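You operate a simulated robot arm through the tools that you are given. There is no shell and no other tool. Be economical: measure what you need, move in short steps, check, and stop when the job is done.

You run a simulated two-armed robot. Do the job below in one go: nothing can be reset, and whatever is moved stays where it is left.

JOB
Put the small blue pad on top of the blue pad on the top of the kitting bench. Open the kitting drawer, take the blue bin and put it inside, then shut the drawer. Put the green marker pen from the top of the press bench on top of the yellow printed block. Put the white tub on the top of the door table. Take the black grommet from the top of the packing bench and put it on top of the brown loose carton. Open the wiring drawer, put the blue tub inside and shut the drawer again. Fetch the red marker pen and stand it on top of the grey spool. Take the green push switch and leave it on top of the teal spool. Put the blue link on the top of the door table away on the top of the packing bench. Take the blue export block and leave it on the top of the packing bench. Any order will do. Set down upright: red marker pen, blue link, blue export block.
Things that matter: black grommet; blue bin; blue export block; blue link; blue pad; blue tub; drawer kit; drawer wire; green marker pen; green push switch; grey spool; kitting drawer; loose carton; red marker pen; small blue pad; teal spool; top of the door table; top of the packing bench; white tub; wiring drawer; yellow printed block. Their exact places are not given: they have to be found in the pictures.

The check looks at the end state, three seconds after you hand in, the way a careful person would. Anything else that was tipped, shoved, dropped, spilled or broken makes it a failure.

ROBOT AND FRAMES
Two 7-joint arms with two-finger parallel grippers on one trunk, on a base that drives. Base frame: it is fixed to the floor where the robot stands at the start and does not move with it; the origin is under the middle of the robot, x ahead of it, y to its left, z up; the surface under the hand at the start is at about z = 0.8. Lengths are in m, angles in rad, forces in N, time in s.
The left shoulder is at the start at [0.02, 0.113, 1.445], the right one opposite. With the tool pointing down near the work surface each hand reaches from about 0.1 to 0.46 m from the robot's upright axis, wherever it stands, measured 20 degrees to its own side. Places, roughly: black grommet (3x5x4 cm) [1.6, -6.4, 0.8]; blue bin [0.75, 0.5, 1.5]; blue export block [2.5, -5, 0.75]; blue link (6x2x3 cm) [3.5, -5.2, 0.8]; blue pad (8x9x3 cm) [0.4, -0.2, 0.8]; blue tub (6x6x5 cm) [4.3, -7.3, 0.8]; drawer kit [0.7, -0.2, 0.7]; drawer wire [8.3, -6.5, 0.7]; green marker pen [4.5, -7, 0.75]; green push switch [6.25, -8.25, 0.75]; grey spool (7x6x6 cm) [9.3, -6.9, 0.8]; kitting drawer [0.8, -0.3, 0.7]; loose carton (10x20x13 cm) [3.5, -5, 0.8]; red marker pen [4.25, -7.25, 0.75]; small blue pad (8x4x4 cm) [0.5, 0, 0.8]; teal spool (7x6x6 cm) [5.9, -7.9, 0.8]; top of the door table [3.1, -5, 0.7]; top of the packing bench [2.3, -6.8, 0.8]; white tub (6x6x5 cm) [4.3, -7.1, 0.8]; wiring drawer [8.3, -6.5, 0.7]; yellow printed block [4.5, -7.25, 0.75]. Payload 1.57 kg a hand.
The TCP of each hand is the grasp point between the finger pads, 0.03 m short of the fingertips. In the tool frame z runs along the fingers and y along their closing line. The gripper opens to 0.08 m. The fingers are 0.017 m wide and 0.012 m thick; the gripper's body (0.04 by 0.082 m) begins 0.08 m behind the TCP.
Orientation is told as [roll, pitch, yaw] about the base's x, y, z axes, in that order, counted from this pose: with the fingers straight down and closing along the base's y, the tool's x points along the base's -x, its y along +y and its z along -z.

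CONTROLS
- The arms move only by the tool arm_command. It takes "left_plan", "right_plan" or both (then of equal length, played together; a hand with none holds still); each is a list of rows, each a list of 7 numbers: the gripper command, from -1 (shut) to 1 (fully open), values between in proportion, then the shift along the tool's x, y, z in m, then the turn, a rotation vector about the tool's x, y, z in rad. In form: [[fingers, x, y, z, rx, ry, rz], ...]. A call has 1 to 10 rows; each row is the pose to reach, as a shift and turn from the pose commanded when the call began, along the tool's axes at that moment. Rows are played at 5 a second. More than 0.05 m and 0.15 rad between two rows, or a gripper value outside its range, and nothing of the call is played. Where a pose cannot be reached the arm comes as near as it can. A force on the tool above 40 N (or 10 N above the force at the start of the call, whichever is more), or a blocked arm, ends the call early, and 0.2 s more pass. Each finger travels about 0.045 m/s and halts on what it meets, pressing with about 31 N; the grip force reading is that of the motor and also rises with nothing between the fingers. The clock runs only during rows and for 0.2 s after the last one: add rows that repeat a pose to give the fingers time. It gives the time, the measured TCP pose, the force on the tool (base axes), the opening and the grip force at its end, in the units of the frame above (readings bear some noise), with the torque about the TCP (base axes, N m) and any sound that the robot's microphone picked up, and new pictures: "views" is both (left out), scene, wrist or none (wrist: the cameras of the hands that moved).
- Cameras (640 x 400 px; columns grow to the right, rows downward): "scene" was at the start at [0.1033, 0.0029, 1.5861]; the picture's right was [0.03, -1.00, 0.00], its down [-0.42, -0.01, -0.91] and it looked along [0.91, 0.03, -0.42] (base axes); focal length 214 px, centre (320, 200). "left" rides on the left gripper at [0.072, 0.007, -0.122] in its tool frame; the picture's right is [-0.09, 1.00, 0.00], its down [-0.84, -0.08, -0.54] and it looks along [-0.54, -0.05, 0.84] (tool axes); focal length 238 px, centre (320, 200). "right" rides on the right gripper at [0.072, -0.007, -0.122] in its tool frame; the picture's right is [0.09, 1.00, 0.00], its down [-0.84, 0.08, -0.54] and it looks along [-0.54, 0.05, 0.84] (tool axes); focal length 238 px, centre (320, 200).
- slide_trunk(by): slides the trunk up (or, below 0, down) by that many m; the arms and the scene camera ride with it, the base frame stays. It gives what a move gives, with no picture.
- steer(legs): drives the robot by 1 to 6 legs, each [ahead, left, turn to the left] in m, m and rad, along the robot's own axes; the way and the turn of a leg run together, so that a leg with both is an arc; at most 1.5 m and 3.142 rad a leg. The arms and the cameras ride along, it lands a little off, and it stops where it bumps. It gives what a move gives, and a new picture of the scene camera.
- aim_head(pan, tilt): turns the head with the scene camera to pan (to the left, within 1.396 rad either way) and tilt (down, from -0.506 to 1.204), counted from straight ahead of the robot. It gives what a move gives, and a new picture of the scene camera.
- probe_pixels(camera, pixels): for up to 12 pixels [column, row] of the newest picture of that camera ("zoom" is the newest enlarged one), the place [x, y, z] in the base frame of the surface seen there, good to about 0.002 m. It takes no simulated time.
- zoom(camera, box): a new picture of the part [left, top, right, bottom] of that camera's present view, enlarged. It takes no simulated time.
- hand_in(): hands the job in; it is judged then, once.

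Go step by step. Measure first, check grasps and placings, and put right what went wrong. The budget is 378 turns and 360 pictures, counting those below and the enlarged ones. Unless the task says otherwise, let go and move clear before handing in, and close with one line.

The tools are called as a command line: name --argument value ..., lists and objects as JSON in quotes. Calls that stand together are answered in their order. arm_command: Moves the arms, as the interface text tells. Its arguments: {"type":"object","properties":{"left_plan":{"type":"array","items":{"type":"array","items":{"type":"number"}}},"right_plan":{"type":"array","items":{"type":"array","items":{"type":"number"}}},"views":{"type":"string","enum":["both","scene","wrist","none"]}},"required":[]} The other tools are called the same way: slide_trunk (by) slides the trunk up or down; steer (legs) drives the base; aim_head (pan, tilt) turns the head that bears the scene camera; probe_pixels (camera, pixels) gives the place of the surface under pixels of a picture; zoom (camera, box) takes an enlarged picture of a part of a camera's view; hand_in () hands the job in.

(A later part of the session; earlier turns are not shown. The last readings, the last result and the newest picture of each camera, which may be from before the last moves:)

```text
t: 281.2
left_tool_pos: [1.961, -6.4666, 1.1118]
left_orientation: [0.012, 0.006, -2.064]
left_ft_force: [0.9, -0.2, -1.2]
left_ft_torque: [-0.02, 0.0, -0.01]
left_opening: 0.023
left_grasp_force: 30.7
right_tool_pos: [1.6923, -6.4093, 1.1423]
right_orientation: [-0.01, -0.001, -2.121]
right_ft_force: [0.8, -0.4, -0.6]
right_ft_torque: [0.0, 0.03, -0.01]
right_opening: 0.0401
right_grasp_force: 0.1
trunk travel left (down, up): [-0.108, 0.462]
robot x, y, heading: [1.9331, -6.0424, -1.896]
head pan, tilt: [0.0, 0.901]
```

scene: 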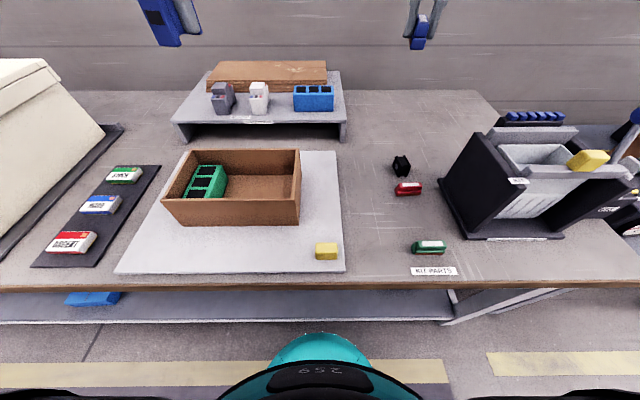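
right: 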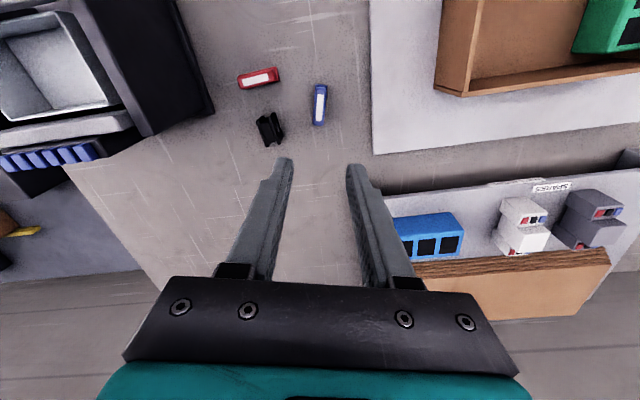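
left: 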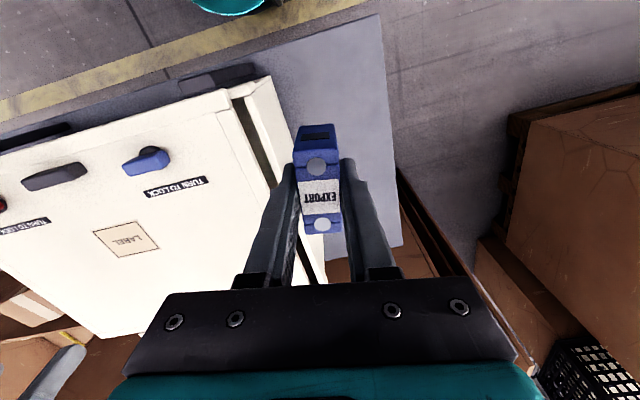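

steer --legs '[[0, -0.25, 0]]'

```text
t: 283.0
left_tool_pos: [1.7226, -6.3859, 1.1119]
left_orientation: [0.014, 0.004, -2.063]
left_ft_force: [-0.4, -0.7, -0.8]
left_ft_torque: [-0.04, 0.02, 0.02]
left_opening: 0.0231
left_grasp_force: 30.7
right_tool_pos: [1.4548, -6.3295, 1.1421]
right_orientation: [-0.011, -0.002, -2.122]
right_ft_force: [-0.2, 0.6, -0.2]
right_ft_torque: [-0.01, -0.04, -0.02]
right_opening: 0.04
right_grasp_force: 0.0
trunk travel left (down, up): [-0.108, 0.462]
robot x, y, heading: [1.701, -5.959, -1.896]
head pan, tilt: [0.0, 0.901]
```

scene: 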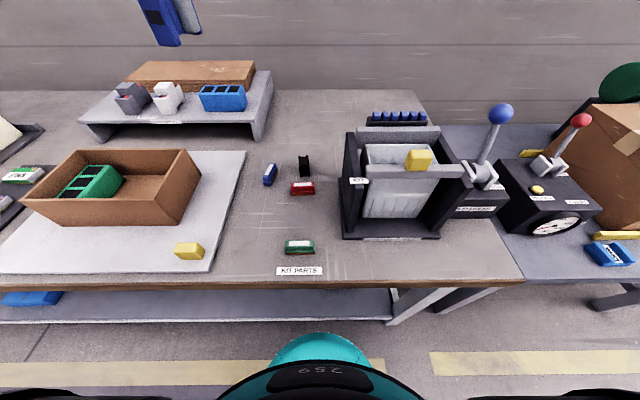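

probe_pixels --camera "scene" --pixels '[[255, 235], [250, 225], [222, 270], [245, 155], [260, 250], [288, 246], [270, 174]]'

```text
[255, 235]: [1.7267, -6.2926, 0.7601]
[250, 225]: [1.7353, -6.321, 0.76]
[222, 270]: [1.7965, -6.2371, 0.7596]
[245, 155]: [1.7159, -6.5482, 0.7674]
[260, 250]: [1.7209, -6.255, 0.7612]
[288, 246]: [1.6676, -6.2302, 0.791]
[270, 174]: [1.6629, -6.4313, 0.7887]
```

arm_command --left_plan '[[-1, 0.02, -0.012, 0.03, 0.005, -0.001, 0], [-1, 0.04, -0.024, 0.06, 0.01, -0.003, 0], [-1, 0.06, -0.035, 0.1, 0.014, -0.004, 0], [-1, 0.0744, -0.0433, 0.14, 0.014, -0.004, 0], [-1, 0.0744, -0.0433, 0.185, 0.014, -0.004, 0], [-1, 0.0744, -0.0433, 0.23, 0.014, -0.004, 0], [-1, 0.0744, -0.0433, 0.27, 0.014, -0.004, 0], [-1, 0.0744, -0.0433, 0.295, 0.014, -0.004, 0], [-1, 0.0744, -0.0433, 0.307, 0.014, -0.004, 0]]' --views "wrist"

```text
t: 285.0
left_tool_pos: [1.7237, -6.3007, 0.8049]
left_orientation: [-0.001, -0.001, -2.066]
left_ft_force: [-0.8, -0.1, -0.3]
left_ft_torque: [0.0, -0.02, 0.0]
left_opening: 0.0232
left_grasp_force: 31.3
right_tool_pos: [1.4538, -6.3303, 1.1415]
right_orientation: [-0.01, -0.001, -2.121]
right_ft_force: [0.5, 0.5, -0.1]
right_ft_torque: [0.01, -0.01, 0.02]
right_opening: 0.0401
right_grasp_force: 0.1
trunk travel left (down, up): [-0.108, 0.462]
robot x, y, heading: [1.6977, -5.9563, -1.897]
head pan, tilt: [0.0, 0.901]
```

left: 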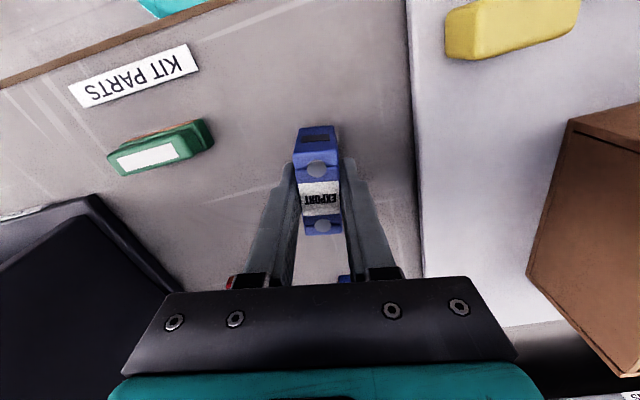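

About 6 mm to go; lower gently to contact and release.

arm_command --left_plan '[[-1, 0, 0, 0.003, 0, 0, 0], [-1, 0, 0, 0.005, 0, 0, 0], [-1, 0, 0, 0.0065, 0, 0, 0], [-1, 0, 0, 0.0075, 0, 0, 0]]' --views "none"

```text
t: 286.0
left_tool_pos: [1.7252, -6.3003, 0.7972]
left_orientation: [0.001, 0.0, -2.065]
left_ft_force: [0.4, 0.0, 0.0]
left_ft_torque: [-0.01, -0.02, -0.01]
left_opening: 0.0233
left_grasp_force: 30.6
right_tool_pos: [1.4541, -6.3297, 1.1419]
right_orientation: [-0.011, -0.001, -2.123]
right_ft_force: [-0.3, -0.4, 1.2]
right_ft_torque: [-0.01, -0.01, 0.01]
right_opening: 0.0398
right_grasp_force: 0.0
trunk travel left (down, up): [-0.108, 0.462]
robot x, y, heading: [1.6965, -5.9564, -1.899]
head pan, tilt: [0.0, 0.901]
```

arm_command --left_plan '[[-1, 0, 0, 0.0012, 0, 0, 0], [-1, 0, 0, 0.0024, 0, 0, 0], [-1, 0, 0, 0.0035, 0, 0, 0]]' --views "none"

```text
t: 286.8
left_tool_pos: [1.7252, -6.3019, 0.796]
left_orientation: [0.0, -0.005, -2.064]
left_ft_force: [3.8, 2.0, 26.1]
left_ft_torque: [-0.05, -0.05, -0.01]
left_opening: 0.0234
left_grasp_force: 30.8
right_tool_pos: [1.4546, -6.3281, 1.1423]
right_orientation: [-0.012, -0.004, -2.122]
right_ft_force: [-0.3, -0.5, 0.1]
right_ft_torque: [0.02, 0.01, -0.01]
right_opening: 0.0399
right_grasp_force: 0.0
trunk travel left (down, up): [-0.108, 0.462]
robot x, y, heading: [1.6944, -5.9611, -1.896]
head pan, tilt: [0.0, 0.901]
```

Contact (26 N). Release and rise.

arm_command --left_plan '[[-1, 0, 0, -0.002, 0, 0, 0], [-0.1, 0, 0, -0.002, 0, 0, 0], [-0.1, 0, 0, -0.002, 0, 0, 0], [-0.1, 0, 0, -0.03, 0, 0, 0], [-0.1, 0, 0, -0.075, 0, 0, 0], [-0.1, 0, 0, -0.12, 0, 0, 0], [-0.1, 0, 0, -0.165, 0, 0, 0], [-0.1, 0, 0, -0.21, 0, 0, 0], [-0.1, 0, 0, -0.255, 0, 0, 0], [-0.1, 0, 0, -0.3, 0, 0, 0]]' --views "wrist"

```text
t: 289.0
left_tool_pos: [1.7253, -6.3017, 1.0944]
left_orientation: [0.001, 0.002, -2.064]
left_ft_force: [0.1, 0.3, 0.2]
left_ft_torque: [-0.01, 0.01, 0.01]
left_opening: 0.0361
left_grasp_force: 0.0
right_tool_pos: [1.4546, -6.3291, 1.1418]
right_orientation: [-0.011, -0.002, -2.122]
right_ft_force: [0.5, -0.2, 0.3]
right_ft_torque: [0.01, 0.0, 0.01]
right_opening: 0.0399
right_grasp_force: 0.1
trunk travel left (down, up): [-0.108, 0.462]
robot x, y, heading: [1.697, -5.9611, -1.899]
head pan, tilt: [0.0, 0.901]
```

left: 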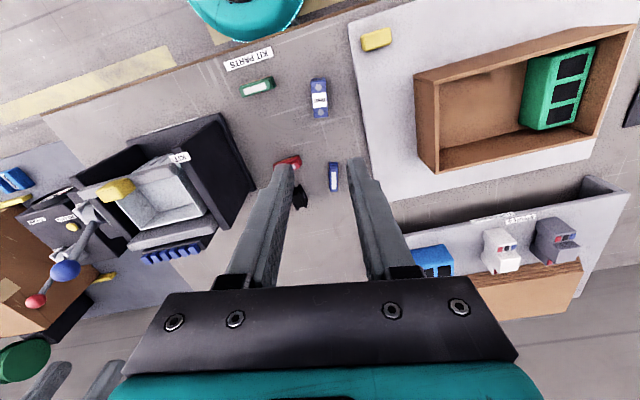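

Both stand well. Next the grommet with the left hand: shift the base a little right and forward.

steer --legs '[[0.015, -0.08, 0]]'

```text
t: 290.1
left_tool_pos: [1.6473, -6.291, 1.0946]
left_orientation: [0.001, 0.002, -2.063]
left_ft_force: [-1.2, 0.1, -0.3]
left_ft_torque: [-0.02, 0.03, 0.02]
left_opening: 0.0358
left_grasp_force: 0.0
right_tool_pos: [1.3741, -6.3198, 1.1432]
right_orientation: [-0.01, 0.0, -2.122]
right_ft_force: [-0.3, -0.5, -0.8]
right_ft_torque: [0.01, -0.03, 0.0]
right_opening: 0.04
right_grasp_force: 0.1
trunk travel left (down, up): [-0.108, 0.462]
robot x, y, heading: [1.6172, -5.9468, -1.895]
head pan, tilt: [0.0, 0.901]
```

scene: 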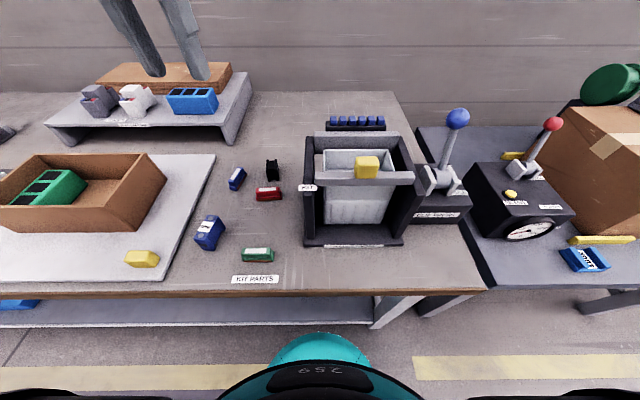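

arm_command --left_plan '[[0.15, -0.035, 0.002, 0.03, -0.006, -0.04, -0.06], [0.15, -0.07, 0.003, 0.06, -0.012, -0.08, -0.12], [0.15, -0.105, 0.005, 0.09, -0.018, -0.12, -0.18], [0.15, -0.14, 0.007, 0.12, -0.024, -0.16, -0.24], [0.15, -0.167, 0.008, 0.145, -0.03, -0.2, -0.296], [0.15, -0.167, 0.008, 0.145, -0.03, -0.2, -0.296]]' --views "wrist"

```text
t: 291.5
left_tool_pos: [1.5733, -6.4404, 0.9496]
left_orientation: [0.001, -0.201, -1.767]
left_ft_force: [0.4, -0.1, 1.2]
left_ft_torque: [0.01, 0.01, 0.01]
left_opening: 0.0461
left_grasp_force: 0.1
right_tool_pos: [1.3746, -6.3184, 1.1426]
right_orientation: [-0.01, -0.004, -2.124]
right_ft_force: [0.3, -0.6, 0.0]
right_ft_torque: [0.04, 0.01, 0.01]
right_opening: 0.0402
right_grasp_force: 0.2
trunk travel left (down, up): [-0.108, 0.462]
robot x, y, heading: [1.6152, -5.9482, -1.891]
head pan, tilt: [0.0, 0.901]
```

left: 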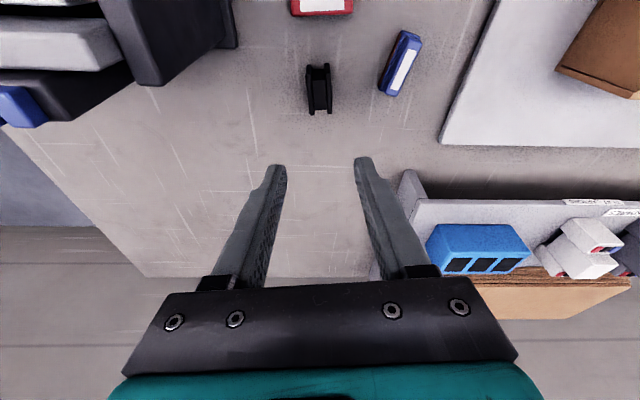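

Aligned. Go straight down and grip across the flanges.

arm_command --left_plan '[[0.15, 0.009, 0, 0.044, 0, 0, 0], [0.15, 0.018, 0, 0.088, 0, 0, 0], [0.15, 0.026, 0, 0.128, 0, 0, 0], [0.15, 0.0304, 0, 0.1495, 0, 0, 0], [-1, 0.0304, 0, 0.1495, 0, 0, 0], [-1, 0.0304, 0, 0.1495, 0, 0, 0], [-1, 0.0304, 0, 0.1495, 0, 0, 0], [-1, 0.0304, 0, 0.1495, 0, 0, 0]]' --views "wrist"

```text
t: 293.3
left_tool_pos: [1.5751, -6.4403, 0.7983]
left_orientation: [-0.001, -0.201, -1.767]
left_ft_force: [-0.6, 0.4, 0.9]
left_ft_torque: [-0.01, 0.01, 0.01]
left_opening: 0.0245
left_grasp_force: 30.9
right_tool_pos: [1.3753, -6.3182, 1.1417]
right_orientation: [-0.012, -0.002, -2.123]
right_ft_force: [0.1, -0.1, 0.0]
right_ft_torque: [-0.01, 0.01, 0.0]
right_opening: 0.0402
right_grasp_force: 0.0
trunk travel left (down, up): [-0.108, 0.462]
robot x, y, heading: [1.616, -5.9497, -1.891]
head pan, tilt: [0.0, 0.901]
```

left: 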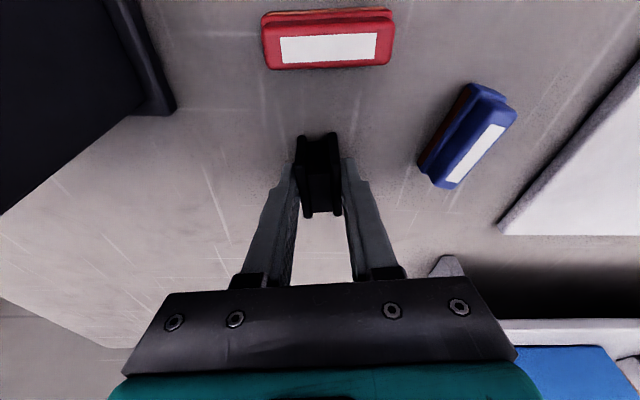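

Gripped. Lift straight up 0.3.

arm_command --left_plan '[[-1, -0.006, 0, -0.029, 0, 0, 0], [-1, -0.015, 0, -0.074, 0, 0, 0], [-1, -0.024, 0, -0.118, 0, 0, 0], [-1, -0.033, 0, -0.163, 0, 0, 0], [-1, -0.042, 0, -0.207, 0, 0, 0], [-1, -0.051, 0, -0.251, 0, 0, 0], [-1, -0.0597, 0, -0.294, 0, 0, 0]]' --views "none"

```text
t: 294.9
left_tool_pos: [1.5741, -6.4411, 1.097]
left_orientation: [0.001, -0.202, -1.769]
left_ft_force: [-0.1, -0.6, -0.7]
left_ft_torque: [-0.02, 0.0, 0.0]
left_opening: 0.0245
left_grasp_force: 31.5
right_tool_pos: [1.3752, -6.3184, 1.1419]
right_orientation: [-0.011, -0.002, -2.124]
right_ft_force: [0.1, -0.2, -0.2]
right_ft_torque: [0.05, 0.03, 0.01]
right_opening: 0.0399
right_grasp_force: 0.0
trunk travel left (down, up): [-0.108, 0.462]
robot x, y, heading: [1.6187, -5.9511, -1.902]
head pan, tilt: [0.0, 0.901]
```

Drive back to the door table's carton: back off, turn along the aisle, and face the table near its right end.

steer --legs '[[-0.42, 0, 0], [0, 0, 1.58], [1.5, 0, 0], [0.05, 0, 0], [0, 0, 1.57]]'

aim_head --pan 0.0 --tilt 0.6

```text
t: 312.7
left_tool_pos: [3.2792, -5.5364, 1.0971]
left_orientation: [-0.001, -0.2, 1.373]
left_ft_force: [-0.3, -0.4, 0.4]
left_ft_torque: [0.01, -0.01, -0.01]
left_opening: 0.0247
left_grasp_force: 30.8
right_tool_pos: [3.4802, -5.6579, 1.142]
right_orientation: [-0.01, -0.001, 1.016]
right_ft_force: [-0.3, -0.2, 0.2]
right_ft_torque: [-0.01, -0.01, 0.01]
right_opening: 0.0399
right_grasp_force: 0.2
trunk travel left (down, up): [-0.108, 0.462]
robot x, y, heading: [3.2344, -6.0273, 1.245]
head pan, tilt: [0.0, 0.901]
```

scene: 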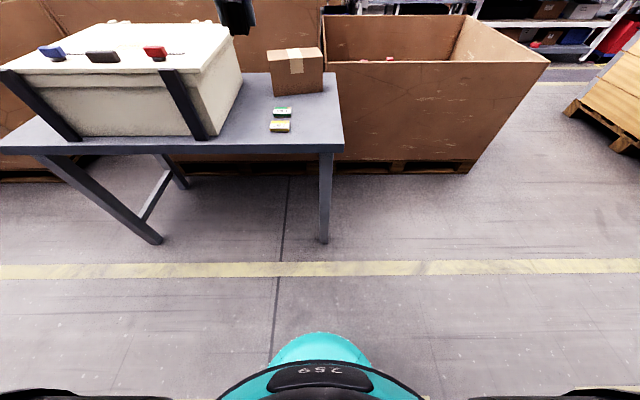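

```text
t: 313.5
left_tool_pos: [3.2799, -5.5355, 1.097]
left_orientation: [0.0, -0.199, 1.373]
left_ft_force: [-0.3, -0.3, 0.1]
left_ft_torque: [0.0, 0.0, -0.01]
left_opening: 0.0252
left_grasp_force: 30.6
right_tool_pos: [3.4793, -5.6584, 1.1432]
right_orientation: [-0.011, -0.001, 1.016]
right_ft_force: [-0.8, 0.1, -0.2]
right_ft_torque: [-0.01, 0.02, 0.0]
right_opening: 0.0401
right_grasp_force: 0.1
trunk travel left (down, up): [-0.108, 0.462]
robot x, y, heading: [3.2375, -6.0281, 1.24]
head pan, tilt: [0.0, 0.6]
```

scene: 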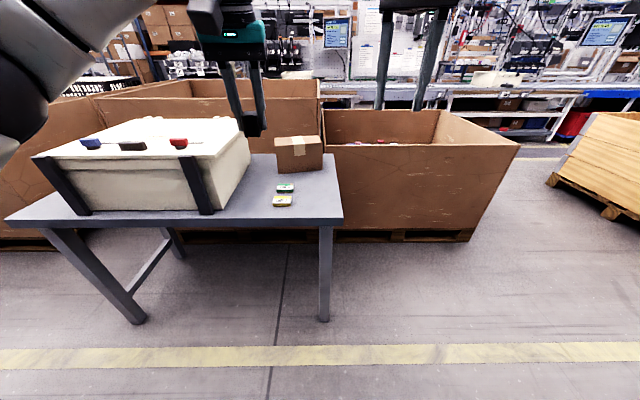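

Probe the carton's top corners and table edge.

probe_pixels --camera "scene" --pixels '[[277, 141], [321, 141], [283, 137], [317, 135], [300, 138], [276, 170], [323, 168], [341, 215], [341, 165], [330, 228]]'

```text
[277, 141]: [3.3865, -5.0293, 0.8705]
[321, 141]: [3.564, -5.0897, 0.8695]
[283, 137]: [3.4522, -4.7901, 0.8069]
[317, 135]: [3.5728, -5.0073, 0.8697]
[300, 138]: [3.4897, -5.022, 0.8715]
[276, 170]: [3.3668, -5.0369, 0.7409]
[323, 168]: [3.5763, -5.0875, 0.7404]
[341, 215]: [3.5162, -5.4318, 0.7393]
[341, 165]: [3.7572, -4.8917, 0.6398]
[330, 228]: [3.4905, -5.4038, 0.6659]
```

probe_pixels --camera "scene" --pixels '[[345, 200], [345, 242], [470, 242], [400, 200], [400, 148], [330, 145], [515, 148], [345, 147]]'

```text
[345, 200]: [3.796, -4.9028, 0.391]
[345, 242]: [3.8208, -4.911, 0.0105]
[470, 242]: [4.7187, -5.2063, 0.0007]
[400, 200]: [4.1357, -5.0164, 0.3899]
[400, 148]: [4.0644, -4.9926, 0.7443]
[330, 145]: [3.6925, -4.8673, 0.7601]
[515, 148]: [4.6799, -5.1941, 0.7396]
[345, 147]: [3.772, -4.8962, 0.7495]
```

The carton's centre is about (3.49,-5.01), near the table's right edge, so I approach from the table's right end.

steer --legs '[[0, -0.36, 0.012], [0.83, 0, 0], [0, 0, 0.81]]'

aim_head --pan 0.2 --tilt 0.9

```text
t: 322.0
left_tool_pos: [3.5028, -4.9862, 1.0987]
left_orientation: [-0.001, -0.201, 2.195]
left_ft_force: [0.1, -0.6, -0.7]
left_ft_torque: [0.01, 0.02, 0.02]
left_opening: 0.0246
left_grasp_force: 30.7
right_tool_pos: [3.7291, -4.9233, 1.1424]
right_orientation: [-0.011, -0.001, 1.84]
right_ft_force: [0.4, 0.5, 0.4]
right_ft_torque: [-0.02, 0.02, 0.0]
right_opening: 0.04
right_grasp_force: 0.0
trunk travel left (down, up): [-0.108, 0.462]
robot x, y, heading: [3.8338, -5.3536, 2.068]
head pan, tilt: [0.0, 0.6]
```

scene: 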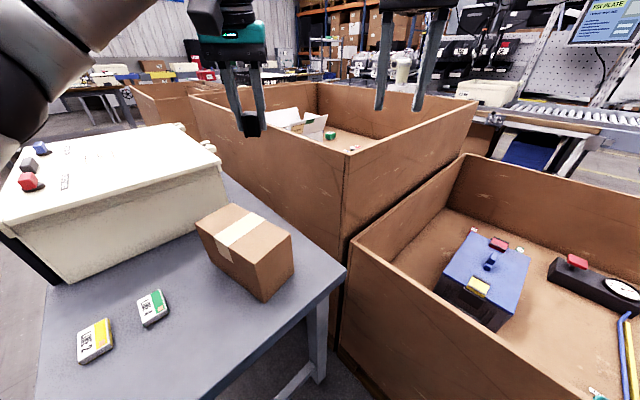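

```text
t: 322.8
left_tool_pos: [3.5036, -4.9875, 1.0971]
left_orientation: [0.0, -0.2, 2.195]
left_ft_force: [-0.4, 0.6, -0.2]
left_ft_torque: [0.03, 0.0, 0.0]
left_opening: 0.0245
left_grasp_force: 31.2
right_tool_pos: [3.7293, -4.9229, 1.1423]
right_orientation: [-0.011, -0.002, 1.839]
right_ft_force: [-0.2, 0.5, -0.1]
right_ft_torque: [0.02, 0.03, -0.02]
right_opening: 0.0401
right_grasp_force: 0.2
trunk travel left (down, up): [-0.108, 0.462]
robot x, y, heading: [3.8313, -5.3488, 2.067]
head pan, tilt: [0.201, 0.901]
```

scene: 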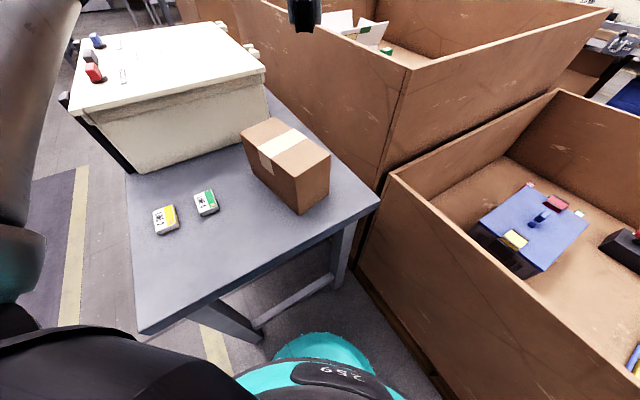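

Left hand is almost above the carton already. Probe the carton's top corners.

probe_pixels --camera "scene" --pixels '[[243, 131], [272, 119], [329, 154], [297, 172], [285, 145], [264, 135], [310, 158]]'

```text
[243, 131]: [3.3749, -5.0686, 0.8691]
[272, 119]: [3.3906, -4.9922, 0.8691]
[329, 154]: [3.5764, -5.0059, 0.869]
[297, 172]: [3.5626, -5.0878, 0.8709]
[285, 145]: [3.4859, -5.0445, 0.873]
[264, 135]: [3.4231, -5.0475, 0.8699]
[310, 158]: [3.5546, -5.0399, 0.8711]
```

Carton top centre (3.48,-5.04), z 0.871. Move over and lower the grommet.

arm_command --left_plan '[[-1, 0.016, 0.024, -0.003, 0, 0, 0], [-1, 0.0327, 0.047, -0.0066, 0, 0, 0], [-1, 0.0407, 0.047, 0.033, 0, 0, 0], [-1, 0.0487, 0.047, 0.072, 0, 0, 0], [-1, 0.0566, 0.047, 0.111, 0, 0, 0], [-1, 0.0646, 0.047, 0.15, 0, 0, 0], [-1, 0.0693, 0.047, 0.1737, 0, 0, 0]]' --views "both"

```text
t: 324.4
left_tool_pos: [3.4825, -5.0418, 0.9139]
left_orientation: [0.0, -0.2, 2.195]
left_ft_force: [-1.1, -0.4, 0.0]
left_ft_torque: [0.0, 0.01, 0.0]
left_opening: 0.0245
left_grasp_force: 31.3
right_tool_pos: [3.7286, -4.9221, 1.1413]
right_orientation: [-0.011, -0.002, 1.84]
right_ft_force: [-0.3, -0.8, 0.6]
right_ft_torque: [-0.02, 0.01, -0.04]
right_opening: 0.0402
right_grasp_force: 0.0
trunk travel left (down, up): [-0.108, 0.462]
robot x, y, heading: [3.8337, -5.3495, 2.062]
head pan, tilt: [0.201, 0.901]
```

scene: 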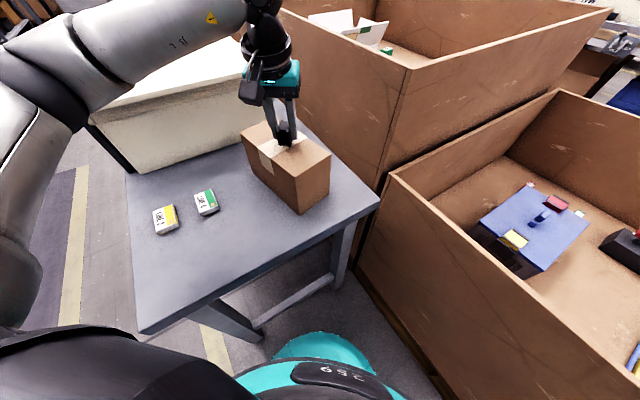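
left: 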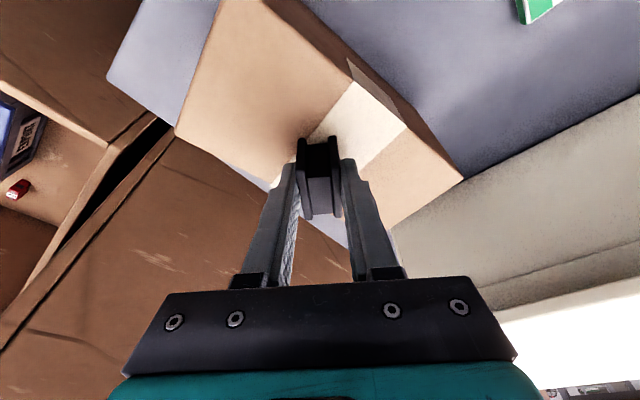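

arm_command --left_plan '[[-1, 0.0004, 0, 0.002, 0, 0, 0], [-1, 0.0007, 0, 0.0035, 0, 0, 0], [-1, 0.0009, 0, 0.0045, 0, 0, 0]]' --views "none"

```text
t: 325.2
left_tool_pos: [3.4839, -5.0415, 0.9081]
left_orientation: [0.0, -0.2, 2.196]
left_ft_force: [0.2, -0.4, -0.3]
left_ft_torque: [-0.04, 0.01, -0.02]
left_opening: 0.0249
left_grasp_force: 31.3
right_tool_pos: [3.7284, -4.923, 1.1417]
right_orientation: [-0.011, -0.001, 1.84]
right_ft_force: [1.1, -1.7, 0.0]
right_ft_torque: [-0.01, 0.01, -0.02]
right_opening: 0.04
right_grasp_force: 0.2
trunk travel left (down, up): [-0.108, 0.462]
robot x, y, heading: [3.8333, -5.3552, 2.066]
head pan, tilt: [0.201, 0.901]
```

arm_command --left_plan '[[-1, 0.0003, 0, 0.0012, 0, 0, 0], [-1, 0.0005, 0, 0.0024, 0, 0, 0]]' --views "none"

```text
t: 325.8
left_tool_pos: [3.4833, -5.0413, 0.9065]
left_orientation: [0.001, -0.2, 2.195]
left_ft_force: [-0.6, -0.1, 1.7]
left_ft_torque: [-0.06, 0.04, -0.01]
left_opening: 0.0246
left_grasp_force: 30.6
right_tool_pos: [3.7282, -4.924, 1.1416]
right_orientation: [-0.009, -0.002, 1.84]
right_ft_force: [-0.6, -0.1, 0.7]
right_ft_torque: [0.0, 0.03, 0.02]
right_opening: 0.0399
right_grasp_force: 0.0
trunk travel left (down, up): [-0.108, 0.462]
robot x, y, heading: [3.8342, -5.3531, 2.065]
head pan, tilt: [0.201, 0.901]
```

Touching (1.7 N). Release and rise straight up.

arm_command --left_plan '[[-0.05, 0, 0, 0, 0, 0, 0], [-0.05, 0, 0, 0, 0, 0, 0], [-0.05, 0, 0, 0, 0, 0, 0], [-0.05, -0.004, 0, -0.02, 0, 0, 0], [-0.05, -0.012, 0, -0.06, 0, 0, 0], [-0.05, -0.02, 0, -0.1, 0, 0, 0], [-0.05, -0.029, 0, -0.145, 0, 0, 0], [-0.05, -0.038, 0, -0.19, 0, 0, 0]]' --views "both"

```text
t: 327.6
left_tool_pos: [3.4858, -5.0434, 1.0986]
left_orientation: [-0.001, -0.2, 2.196]
left_ft_force: [-0.1, -0.1, 0.1]
left_ft_torque: [0.0, -0.01, -0.01]
left_opening: 0.038
left_grasp_force: 0.0
right_tool_pos: [3.7286, -4.9243, 1.1417]
right_orientation: [-0.011, -0.003, 1.839]
right_ft_force: [-0.6, -0.4, -0.2]
right_ft_torque: [0.01, 0.01, 0.01]
right_opening: 0.0402
right_grasp_force: 0.0
trunk travel left (down, up): [-0.108, 0.462]
robot x, y, heading: [3.8325, -5.3537, 2.068]
head pan, tilt: [0.201, 0.901]
```

scene: 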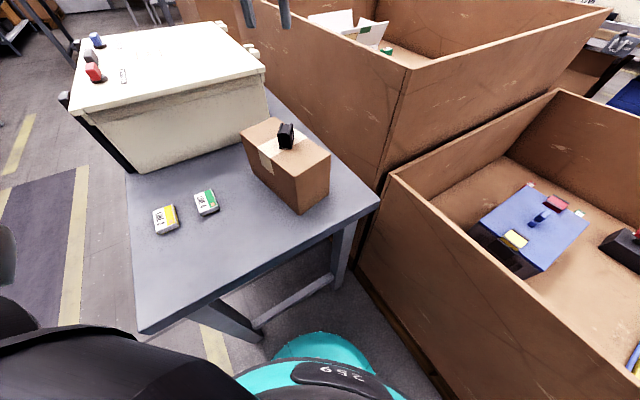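
left: 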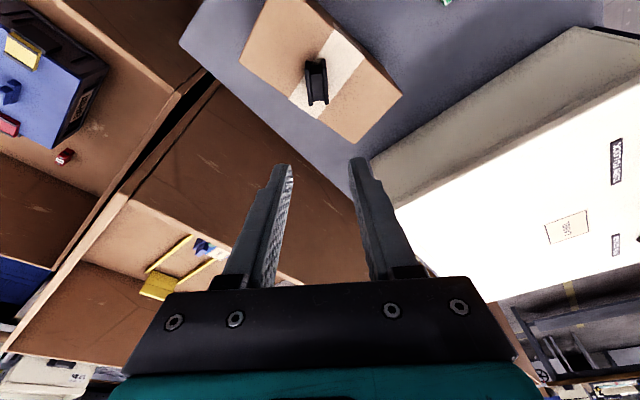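

Grommet is on the carton. Straighten the left hand, raise, and move on to the press bench (4.3,-7.2).

arm_command --left_plan '[[0, 0, 0, 0, 0, 0.1, 0], [0, 0, 0, 0, 0, 0.2, 0]]' --views "none"

slide_trunk --by 0.25

steer --legs '[[-0.8, 0, 0], [0, 0, 2.33], [0, 0.3, 0]]'

aim_head --pan 0.0 --tilt 0.7

```text
t: 328.2
left_tool_pos: [3.4854, -5.0429, 1.0994]
left_orientation: [0.0, 0.0, 2.196]
left_ft_force: [0.2, -0.3, -0.1]
left_ft_torque: [-0.01, 0.03, 0.03]
left_opening: 0.0402
left_grasp_force: 0.2
right_tool_pos: [3.7294, -4.9236, 1.1417]
right_orientation: [-0.011, -0.003, 1.84]
right_ft_force: [-0.1, -0.3, 0.3]
right_ft_torque: [-0.01, -0.01, 0.0]
right_opening: 0.0397
right_grasp_force: 0.1
trunk travel left (down, up): [-0.108, 0.462]
robot x, y, heading: [3.8365, -5.3499, 2.065]
head pan, tilt: [0.201, 0.901]
```

```text
t: 330.8
left_tool_pos: [3.4844, -5.0416, 1.349]
left_orientation: [0.001, 0.001, 2.197]
left_ft_force: [0.2, -0.6, 0.3]
left_ft_torque: [0.02, 0.01, 0.02]
left_opening: 0.04
left_grasp_force: 0.2
right_tool_pos: [3.729, -4.9236, 1.3918]
right_orientation: [-0.011, -0.001, 1.838]
right_ft_force: [0.0, -0.6, -0.3]
right_ft_torque: [0.01, -0.01, -0.02]
right_opening: 0.04
right_grasp_force: 0.0
trunk travel left (down, up): [-0.358, 0.212]
robot x, y, heading: [3.8349, -5.3499, 2.065]
head pan, tilt: [0.201, 0.901]
```

```text
t: 342.2
left_tool_pos: [4.5248, -6.6088, 1.3496]
left_orientation: [-0.001, -0.001, -1.744]
left_ft_force: [0.3, -0.5, 0.1]
left_ft_torque: [0.01, 0.02, 0.01]
left_opening: 0.0402
left_grasp_force: 0.0
right_tool_pos: [4.2687, -6.518, 1.3923]
right_orientation: [-0.01, -0.002, -2.1]
right_ft_force: [-0.5, -0.2, 1.3]
right_ft_torque: [0.04, 0.03, -0.01]
right_opening: 0.0401
right_grasp_force: 0.0
trunk travel left (down, up): [-0.358, 0.212]
robot x, y, heading: [4.5035, -6.1423, -1.873]
head pan, tilt: [0.201, 0.901]
```

scene: 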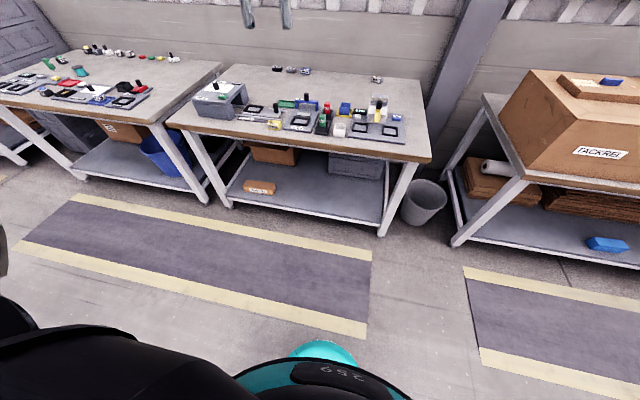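

```text
t: 343.0
left_tool_pos: [4.5248, -6.6079, 1.3491]
left_orientation: [0.001, 0.0, -1.742]
left_ft_force: [-0.8, 0.1, 0.0]
left_ft_torque: [0.01, -0.03, 0.01]
left_opening: 0.0398
left_grasp_force: 0.0
right_tool_pos: [4.2682, -6.5176, 1.3913]
right_orientation: [-0.01, -0.001, -2.099]
right_ft_force: [-0.9, -1.0, -0.5]
right_ft_torque: [0.02, 0.03, -0.02]
right_opening: 0.0397
right_grasp_force: 0.1
trunk travel left (down, up): [-0.358, 0.212]
robot x, y, heading: [4.499, -6.1425, -1.872]
head pan, tilt: [0.0, 0.7]
```

scene: 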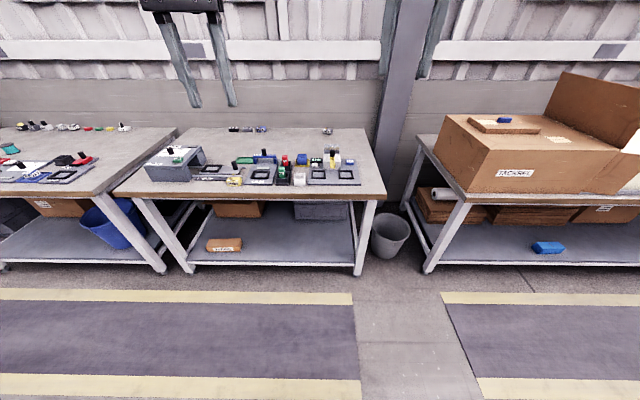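

The middle bench has trays with small parts. Zoom in.

zoom --camera "scene" --box '[130, 115, 290, 215]'

zoom --camera "scene" --box '[240, 115, 400, 215]'

```text
4.00 times, centred on (210, 165) of scene
```

zoom: 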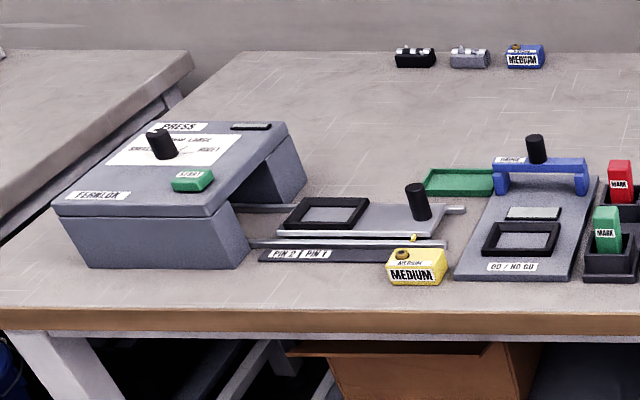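

```text
4.00 times, centred on (320, 165) of scene
```

zoom: 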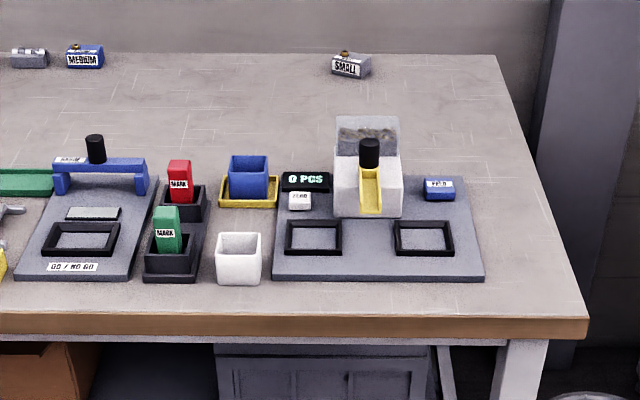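

Everything for the press bench is here: yellow "MEDIUM" block, green and red "MARK" pens in holders, blue tub on a yellow tray, white tub. Drive closer.

probe_pixels --camera "zoom" --pixels '[[300, 318], [585, 318], [240, 270], [250, 175], [165, 215], [180, 170], [150, 312]]'

```text
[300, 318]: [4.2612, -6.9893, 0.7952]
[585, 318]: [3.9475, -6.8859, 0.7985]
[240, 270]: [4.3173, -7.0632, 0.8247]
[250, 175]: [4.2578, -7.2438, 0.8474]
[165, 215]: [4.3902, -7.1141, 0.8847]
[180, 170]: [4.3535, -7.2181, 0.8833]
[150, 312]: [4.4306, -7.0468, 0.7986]
```

steer --legs '[[0.58, 0.2, -0.018]]'

slide_trunk --by -0.2

aim_head --pan 0.0 --tilt 1.0

```text
t: 346.5
left_tool_pos: [4.5342, -7.2303, 1.348]
left_orientation: [0.0, 0.0, -1.756]
left_ft_force: [0.2, -0.5, -0.2]
left_ft_torque: [0.02, -0.03, -0.02]
left_opening: 0.04
left_grasp_force: 0.2
right_tool_pos: [4.2798, -7.1373, 1.3917]
right_orientation: [-0.01, -0.001, -2.111]
right_ft_force: [0.1, 0.1, 0.3]
right_ft_torque: [0.0, -0.02, -0.01]
right_opening: 0.04
right_grasp_force: 0.1
trunk travel left (down, up): [-0.358, 0.212]
robot x, y, heading: [4.516, -6.7647, -1.885]
head pan, tilt: [0.0, 0.7]
```

scene: 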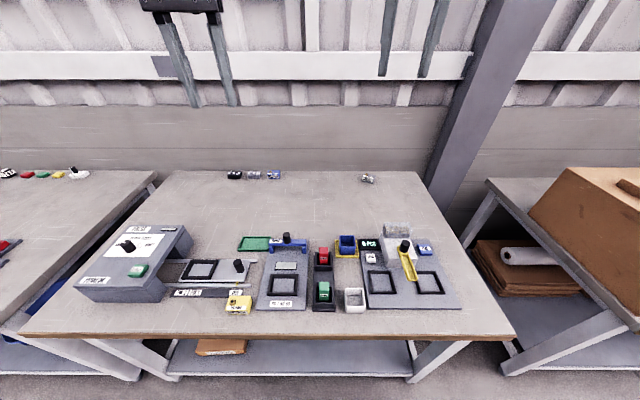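

```text
t: 348.6
left_tool_pos: [4.5335, -7.23, 1.149]
left_orientation: [0.001, -0.001, -1.753]
left_ft_force: [0.1, 0.0, 0.6]
left_ft_torque: [0.0, -0.03, -0.02]
left_opening: 0.04
left_grasp_force: 0.2
right_tool_pos: [4.2793, -7.1377, 1.1925]
right_orientation: [-0.009, 0.001, -2.111]
right_ft_force: [-0.1, -0.8, 0.2]
right_ft_torque: [0.0, -0.01, 0.0]
right_opening: 0.0401
right_grasp_force: 0.0
trunk travel left (down, up): [-0.158, 0.412]
robot x, y, heading: [4.5184, -6.7625, -1.883]
head pan, tilt: [0.0, 0.7]
```

```text
t: 349.4
left_tool_pos: [4.5335, -7.2299, 1.1491]
left_orientation: [0.0, 0.0, -1.754]
left_ft_force: [-0.4, 0.9, -0.6]
left_ft_torque: [0.0, -0.02, 0.0]
left_opening: 0.0397
left_grasp_force: 0.0
right_tool_pos: [4.2786, -7.1366, 1.1915]
right_orientation: [-0.01, -0.002, -2.11]
right_ft_force: [-0.2, -0.7, -0.5]
right_ft_torque: [0.0, -0.01, -0.05]
right_opening: 0.0402
right_grasp_force: 0.0
trunk travel left (down, up): [-0.158, 0.412]
robot x, y, heading: [4.519, -6.7643, -1.886]
head pan, tilt: [0.0, 1.0]
```

scene: 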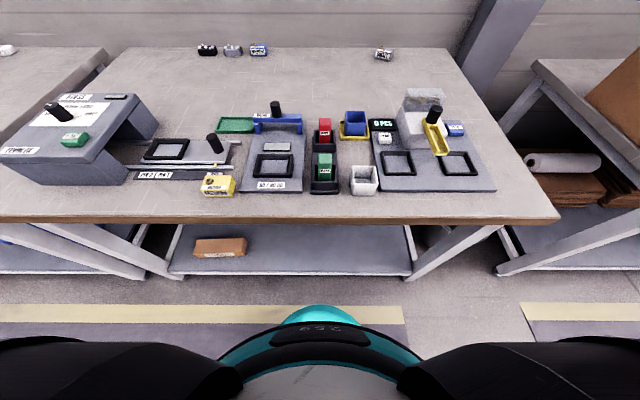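

zoom --camera "scene" --box '[190, 100, 390, 225]'

```text
3.20 times, centred on (290, 162) of scene
```

zoom: 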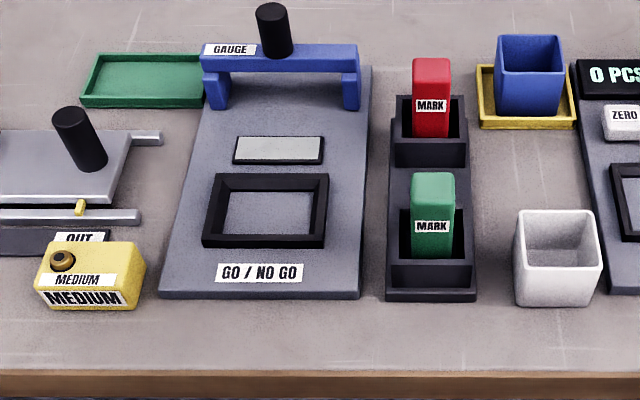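

probe_pixels --camera "zoom" --pixels '[[415, 178], [452, 178], [416, 210], [452, 210], [433, 195], [414, 64], [448, 64], [432, 80], [62, 246], [140, 250], [40, 268], [120, 278]]'

probe_pixels --camera "zoom" --pixels '[[520, 214], [592, 212], [522, 240], [602, 238], [500, 40], [560, 40], [502, 66], [564, 70], [460, 245], [390, 250], [90, 258], [432, 255]]'

```text
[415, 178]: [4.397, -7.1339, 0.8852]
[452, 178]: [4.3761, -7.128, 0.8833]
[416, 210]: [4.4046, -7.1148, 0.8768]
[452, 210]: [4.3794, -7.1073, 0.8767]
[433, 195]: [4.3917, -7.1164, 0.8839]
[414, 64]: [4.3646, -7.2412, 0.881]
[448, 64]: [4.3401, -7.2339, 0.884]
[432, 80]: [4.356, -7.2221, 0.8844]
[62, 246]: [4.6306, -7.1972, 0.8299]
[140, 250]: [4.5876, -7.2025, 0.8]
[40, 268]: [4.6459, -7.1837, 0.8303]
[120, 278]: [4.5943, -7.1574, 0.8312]
```

```text
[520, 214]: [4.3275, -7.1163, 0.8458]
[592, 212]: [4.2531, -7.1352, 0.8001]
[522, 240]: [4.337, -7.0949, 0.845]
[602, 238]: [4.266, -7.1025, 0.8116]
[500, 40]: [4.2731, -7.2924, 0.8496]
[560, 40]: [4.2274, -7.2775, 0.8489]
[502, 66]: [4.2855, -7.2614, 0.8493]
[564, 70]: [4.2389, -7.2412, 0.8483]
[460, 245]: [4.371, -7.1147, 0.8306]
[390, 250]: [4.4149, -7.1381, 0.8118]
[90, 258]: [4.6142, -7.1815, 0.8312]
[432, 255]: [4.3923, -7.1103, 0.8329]
```

Pen centre (4.390,-7.121), top 0.884; yellow block near (4.614,-7.18), top 0.831, with a small peg on its left. I move the right hand aside and the left hand above the green pen.

arm_command --right_plan '[[0, 0.01, -0.04, 0, 0, 0, 0], [0, 0.02, -0.08, 0, 0, 0, 0], [0, 0.03, -0.12, 0, 0, 0, 0], [0, 0.04, -0.16, 0, 0, 0, 0]]' --left_plan '[[0, 0, 0, 0, 0, 0, 0], [0, 0, 0, 0, 0, 0, 0], [0, 0.02, -0.03, 0, 0, 0, 0.03], [0, 0.03, -0.06, 0.02, 0, 0, 0.06]]' --views "none"

```text
t: 350.4
left_tool_pos: [4.4794, -7.1909, 1.1302]
left_orientation: [0.001, -0.002, -1.812]
left_ft_force: [0.1, 0.4, -0.2]
left_ft_torque: [-0.03, -0.02, 0.01]
left_opening: 0.0403
left_grasp_force: 0.0
right_tool_pos: [4.1601, -7.0192, 1.1938]
right_orientation: [-0.01, -0.001, -2.108]
right_ft_force: [0.3, -0.2, 0.4]
right_ft_torque: [-0.02, 0.02, 0.04]
right_opening: 0.04
right_grasp_force: 0.1
trunk travel left (down, up): [-0.158, 0.412]
robot x, y, heading: [4.5149, -6.7649, -1.884]
head pan, tilt: [0.0, 1.0]
```

arm_command --left_plan '[[0, 0.012, -0.026, 0.04, 0, 0, 0.02], [0, 0.024, -0.052, 0.08, 0, 0, 0.04], [0, 0.036, -0.078, 0.12, 0, 0, 0.047], [0, 0.0465, -0.1035, 0.16, 0, 0, 0.047], [0, 0.0465, -0.1035, 0.17, 0, 0, 0.047]]' --views "wrist"

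```text
t: 351.6
left_tool_pos: [4.3917, -7.1206, 0.9594]
left_orientation: [-0.002, -0.003, -1.86]
left_ft_force: [-0.2, 0.2, -0.7]
left_ft_torque: [-0.04, 0.02, 0.0]
left_opening: 0.0399
left_grasp_force: 0.0
right_tool_pos: [4.1626, -7.0205, 1.1934]
right_orientation: [-0.008, -0.001, -2.11]
right_ft_force: [-0.5, 0.4, -1.1]
right_ft_torque: [0.02, 0.0, -0.03]
right_opening: 0.0401
right_grasp_force: 0.1
trunk travel left (down, up): [-0.158, 0.412]
robot x, y, heading: [4.5147, -6.7653, -1.881]
head pan, tilt: [0.0, 1.0]
```

left: 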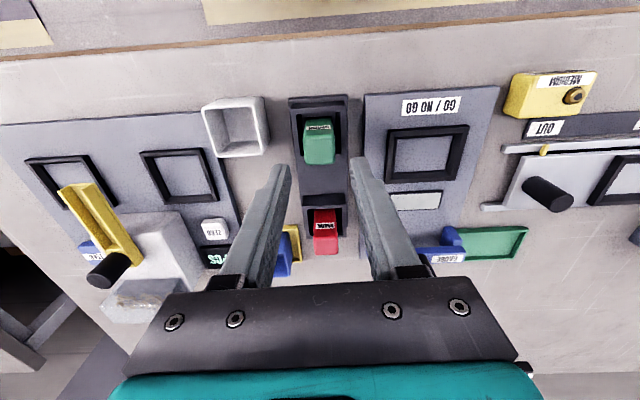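

Aligned with the pen at (320,142). While here, probe the yellow block's top from this view.

probe_pixels --camera "left" --pixels '[[514, 76], [596, 74], [508, 108], [582, 92], [545, 100], [573, 96], [530, 90], [310, 130], [330, 130], [308, 158], [333, 158]]'

```text
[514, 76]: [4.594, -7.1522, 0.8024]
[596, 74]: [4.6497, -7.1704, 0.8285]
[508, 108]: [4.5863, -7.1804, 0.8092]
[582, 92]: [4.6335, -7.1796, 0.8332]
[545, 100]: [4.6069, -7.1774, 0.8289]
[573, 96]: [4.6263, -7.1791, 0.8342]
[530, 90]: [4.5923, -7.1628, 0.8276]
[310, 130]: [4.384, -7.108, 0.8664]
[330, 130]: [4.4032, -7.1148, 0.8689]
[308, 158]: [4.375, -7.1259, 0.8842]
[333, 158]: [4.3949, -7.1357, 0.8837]
```

Grip the green pen.

arm_command --left_plan '[[0, 0, 0, 0.04, 0, 0, 0], [0, 0, 0, 0.075, 0, 0, 0], [0, 0, 0, 0.087, 0, 0, 0], [-1, 0, 0, 0.087, 0, 0, 0], [-1, 0, 0, 0.087, 0, 0, 0], [-1, 0, 0, 0.087, 0, 0, 0], [-1, 0, 0, 0.05, 0, 0, 0], [-1, 0, 0, 0.01, 0, 0, 0], [-1, 0, 0, -0.03, 0, 0, 0]]' --views "both"

```text
t: 353.6
left_tool_pos: [4.3914, -7.1196, 0.9894]
left_orientation: [0.001, -0.002, -1.859]
left_ft_force: [-0.3, 0.4, -0.8]
left_ft_torque: [0.02, 0.0, 0.03]
left_opening: 0.0269
left_grasp_force: 31.2
right_tool_pos: [4.1622, -7.0194, 1.194]
right_orientation: [-0.009, -0.003, -2.11]
right_ft_force: [0.4, 0.2, 0.4]
right_ft_torque: [0.01, -0.03, -0.02]
right_opening: 0.0399
right_grasp_force: 0.2
trunk travel left (down, up): [-0.158, 0.412]
robot x, y, heading: [4.5152, -6.7664, -1.878]
head pan, tilt: [0.0, 1.0]
```

scene: 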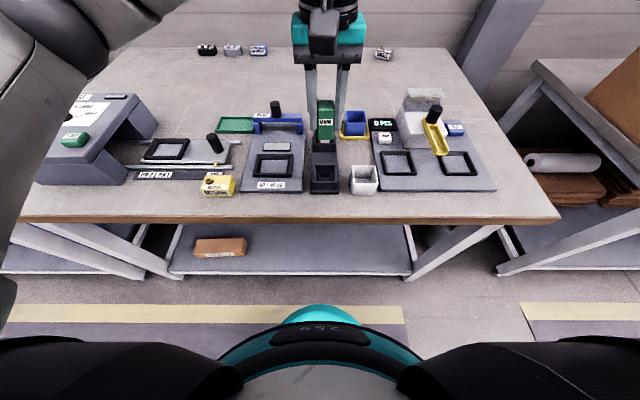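
left: 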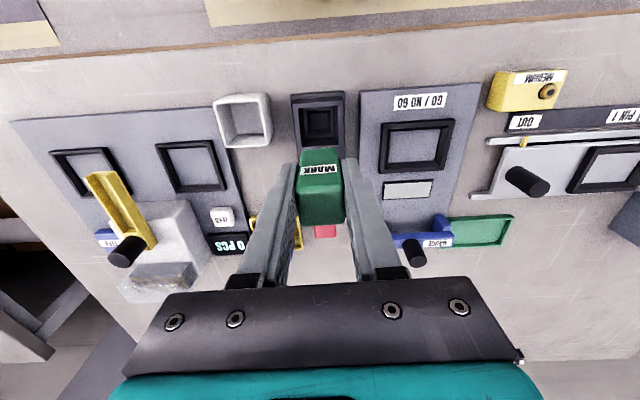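

Pen lifted. Measure its lower end and the yellow block again.

zoom --camera "scene" --box '[190, 80, 350, 205]'

```text
3.20 times, centred on (270, 142) of scene
```

zoom: 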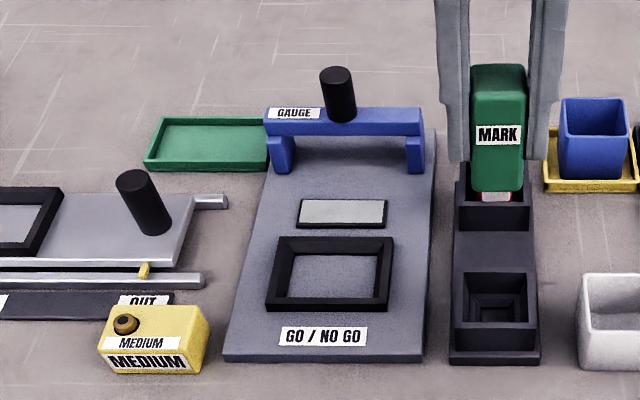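

probe_pixels --camera "zoom" --pixels '[[497, 183], [497, 100], [497, 187], [205, 318], [120, 310], [100, 345], [195, 365], [165, 325], [160, 345], [126, 322], [185, 310]]'

```text
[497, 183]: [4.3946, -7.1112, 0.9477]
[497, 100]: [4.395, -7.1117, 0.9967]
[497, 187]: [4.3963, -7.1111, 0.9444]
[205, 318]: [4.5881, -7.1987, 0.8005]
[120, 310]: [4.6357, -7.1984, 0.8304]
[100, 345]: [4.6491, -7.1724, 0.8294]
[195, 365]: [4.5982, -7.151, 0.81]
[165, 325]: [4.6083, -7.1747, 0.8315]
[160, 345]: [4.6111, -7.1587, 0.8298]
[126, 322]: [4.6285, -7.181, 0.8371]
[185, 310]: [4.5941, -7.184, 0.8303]
```

Yellow block top: centre (4.6185,-7.175), peg on its left half, so the pen goes on the right half at (4.607,-7.1705). Move across and hover.

arm_command --left_plan '[[-1, 0.002, 0.04, -0.03, 0, 0, 0.02], [-1, 0.004, 0.085, -0.03, 0, 0, 0.04], [-1, 0.007, 0.13, -0.03, 0, 0, 0.06], [-1, 0.01, 0.175, -0.03, 0, 0, 0.08], [-1, 0.0125, 0.2216, -0.01, 0, 0, 0.095], [-1, 0.0125, 0.2216, 0.03, 0, 0, 0.095], [-1, 0.0125, 0.2216, 0.07, 0, 0, 0.095]]' --views "both"

```text
refused: row 5 steps farther than a row can; nothing moved
```

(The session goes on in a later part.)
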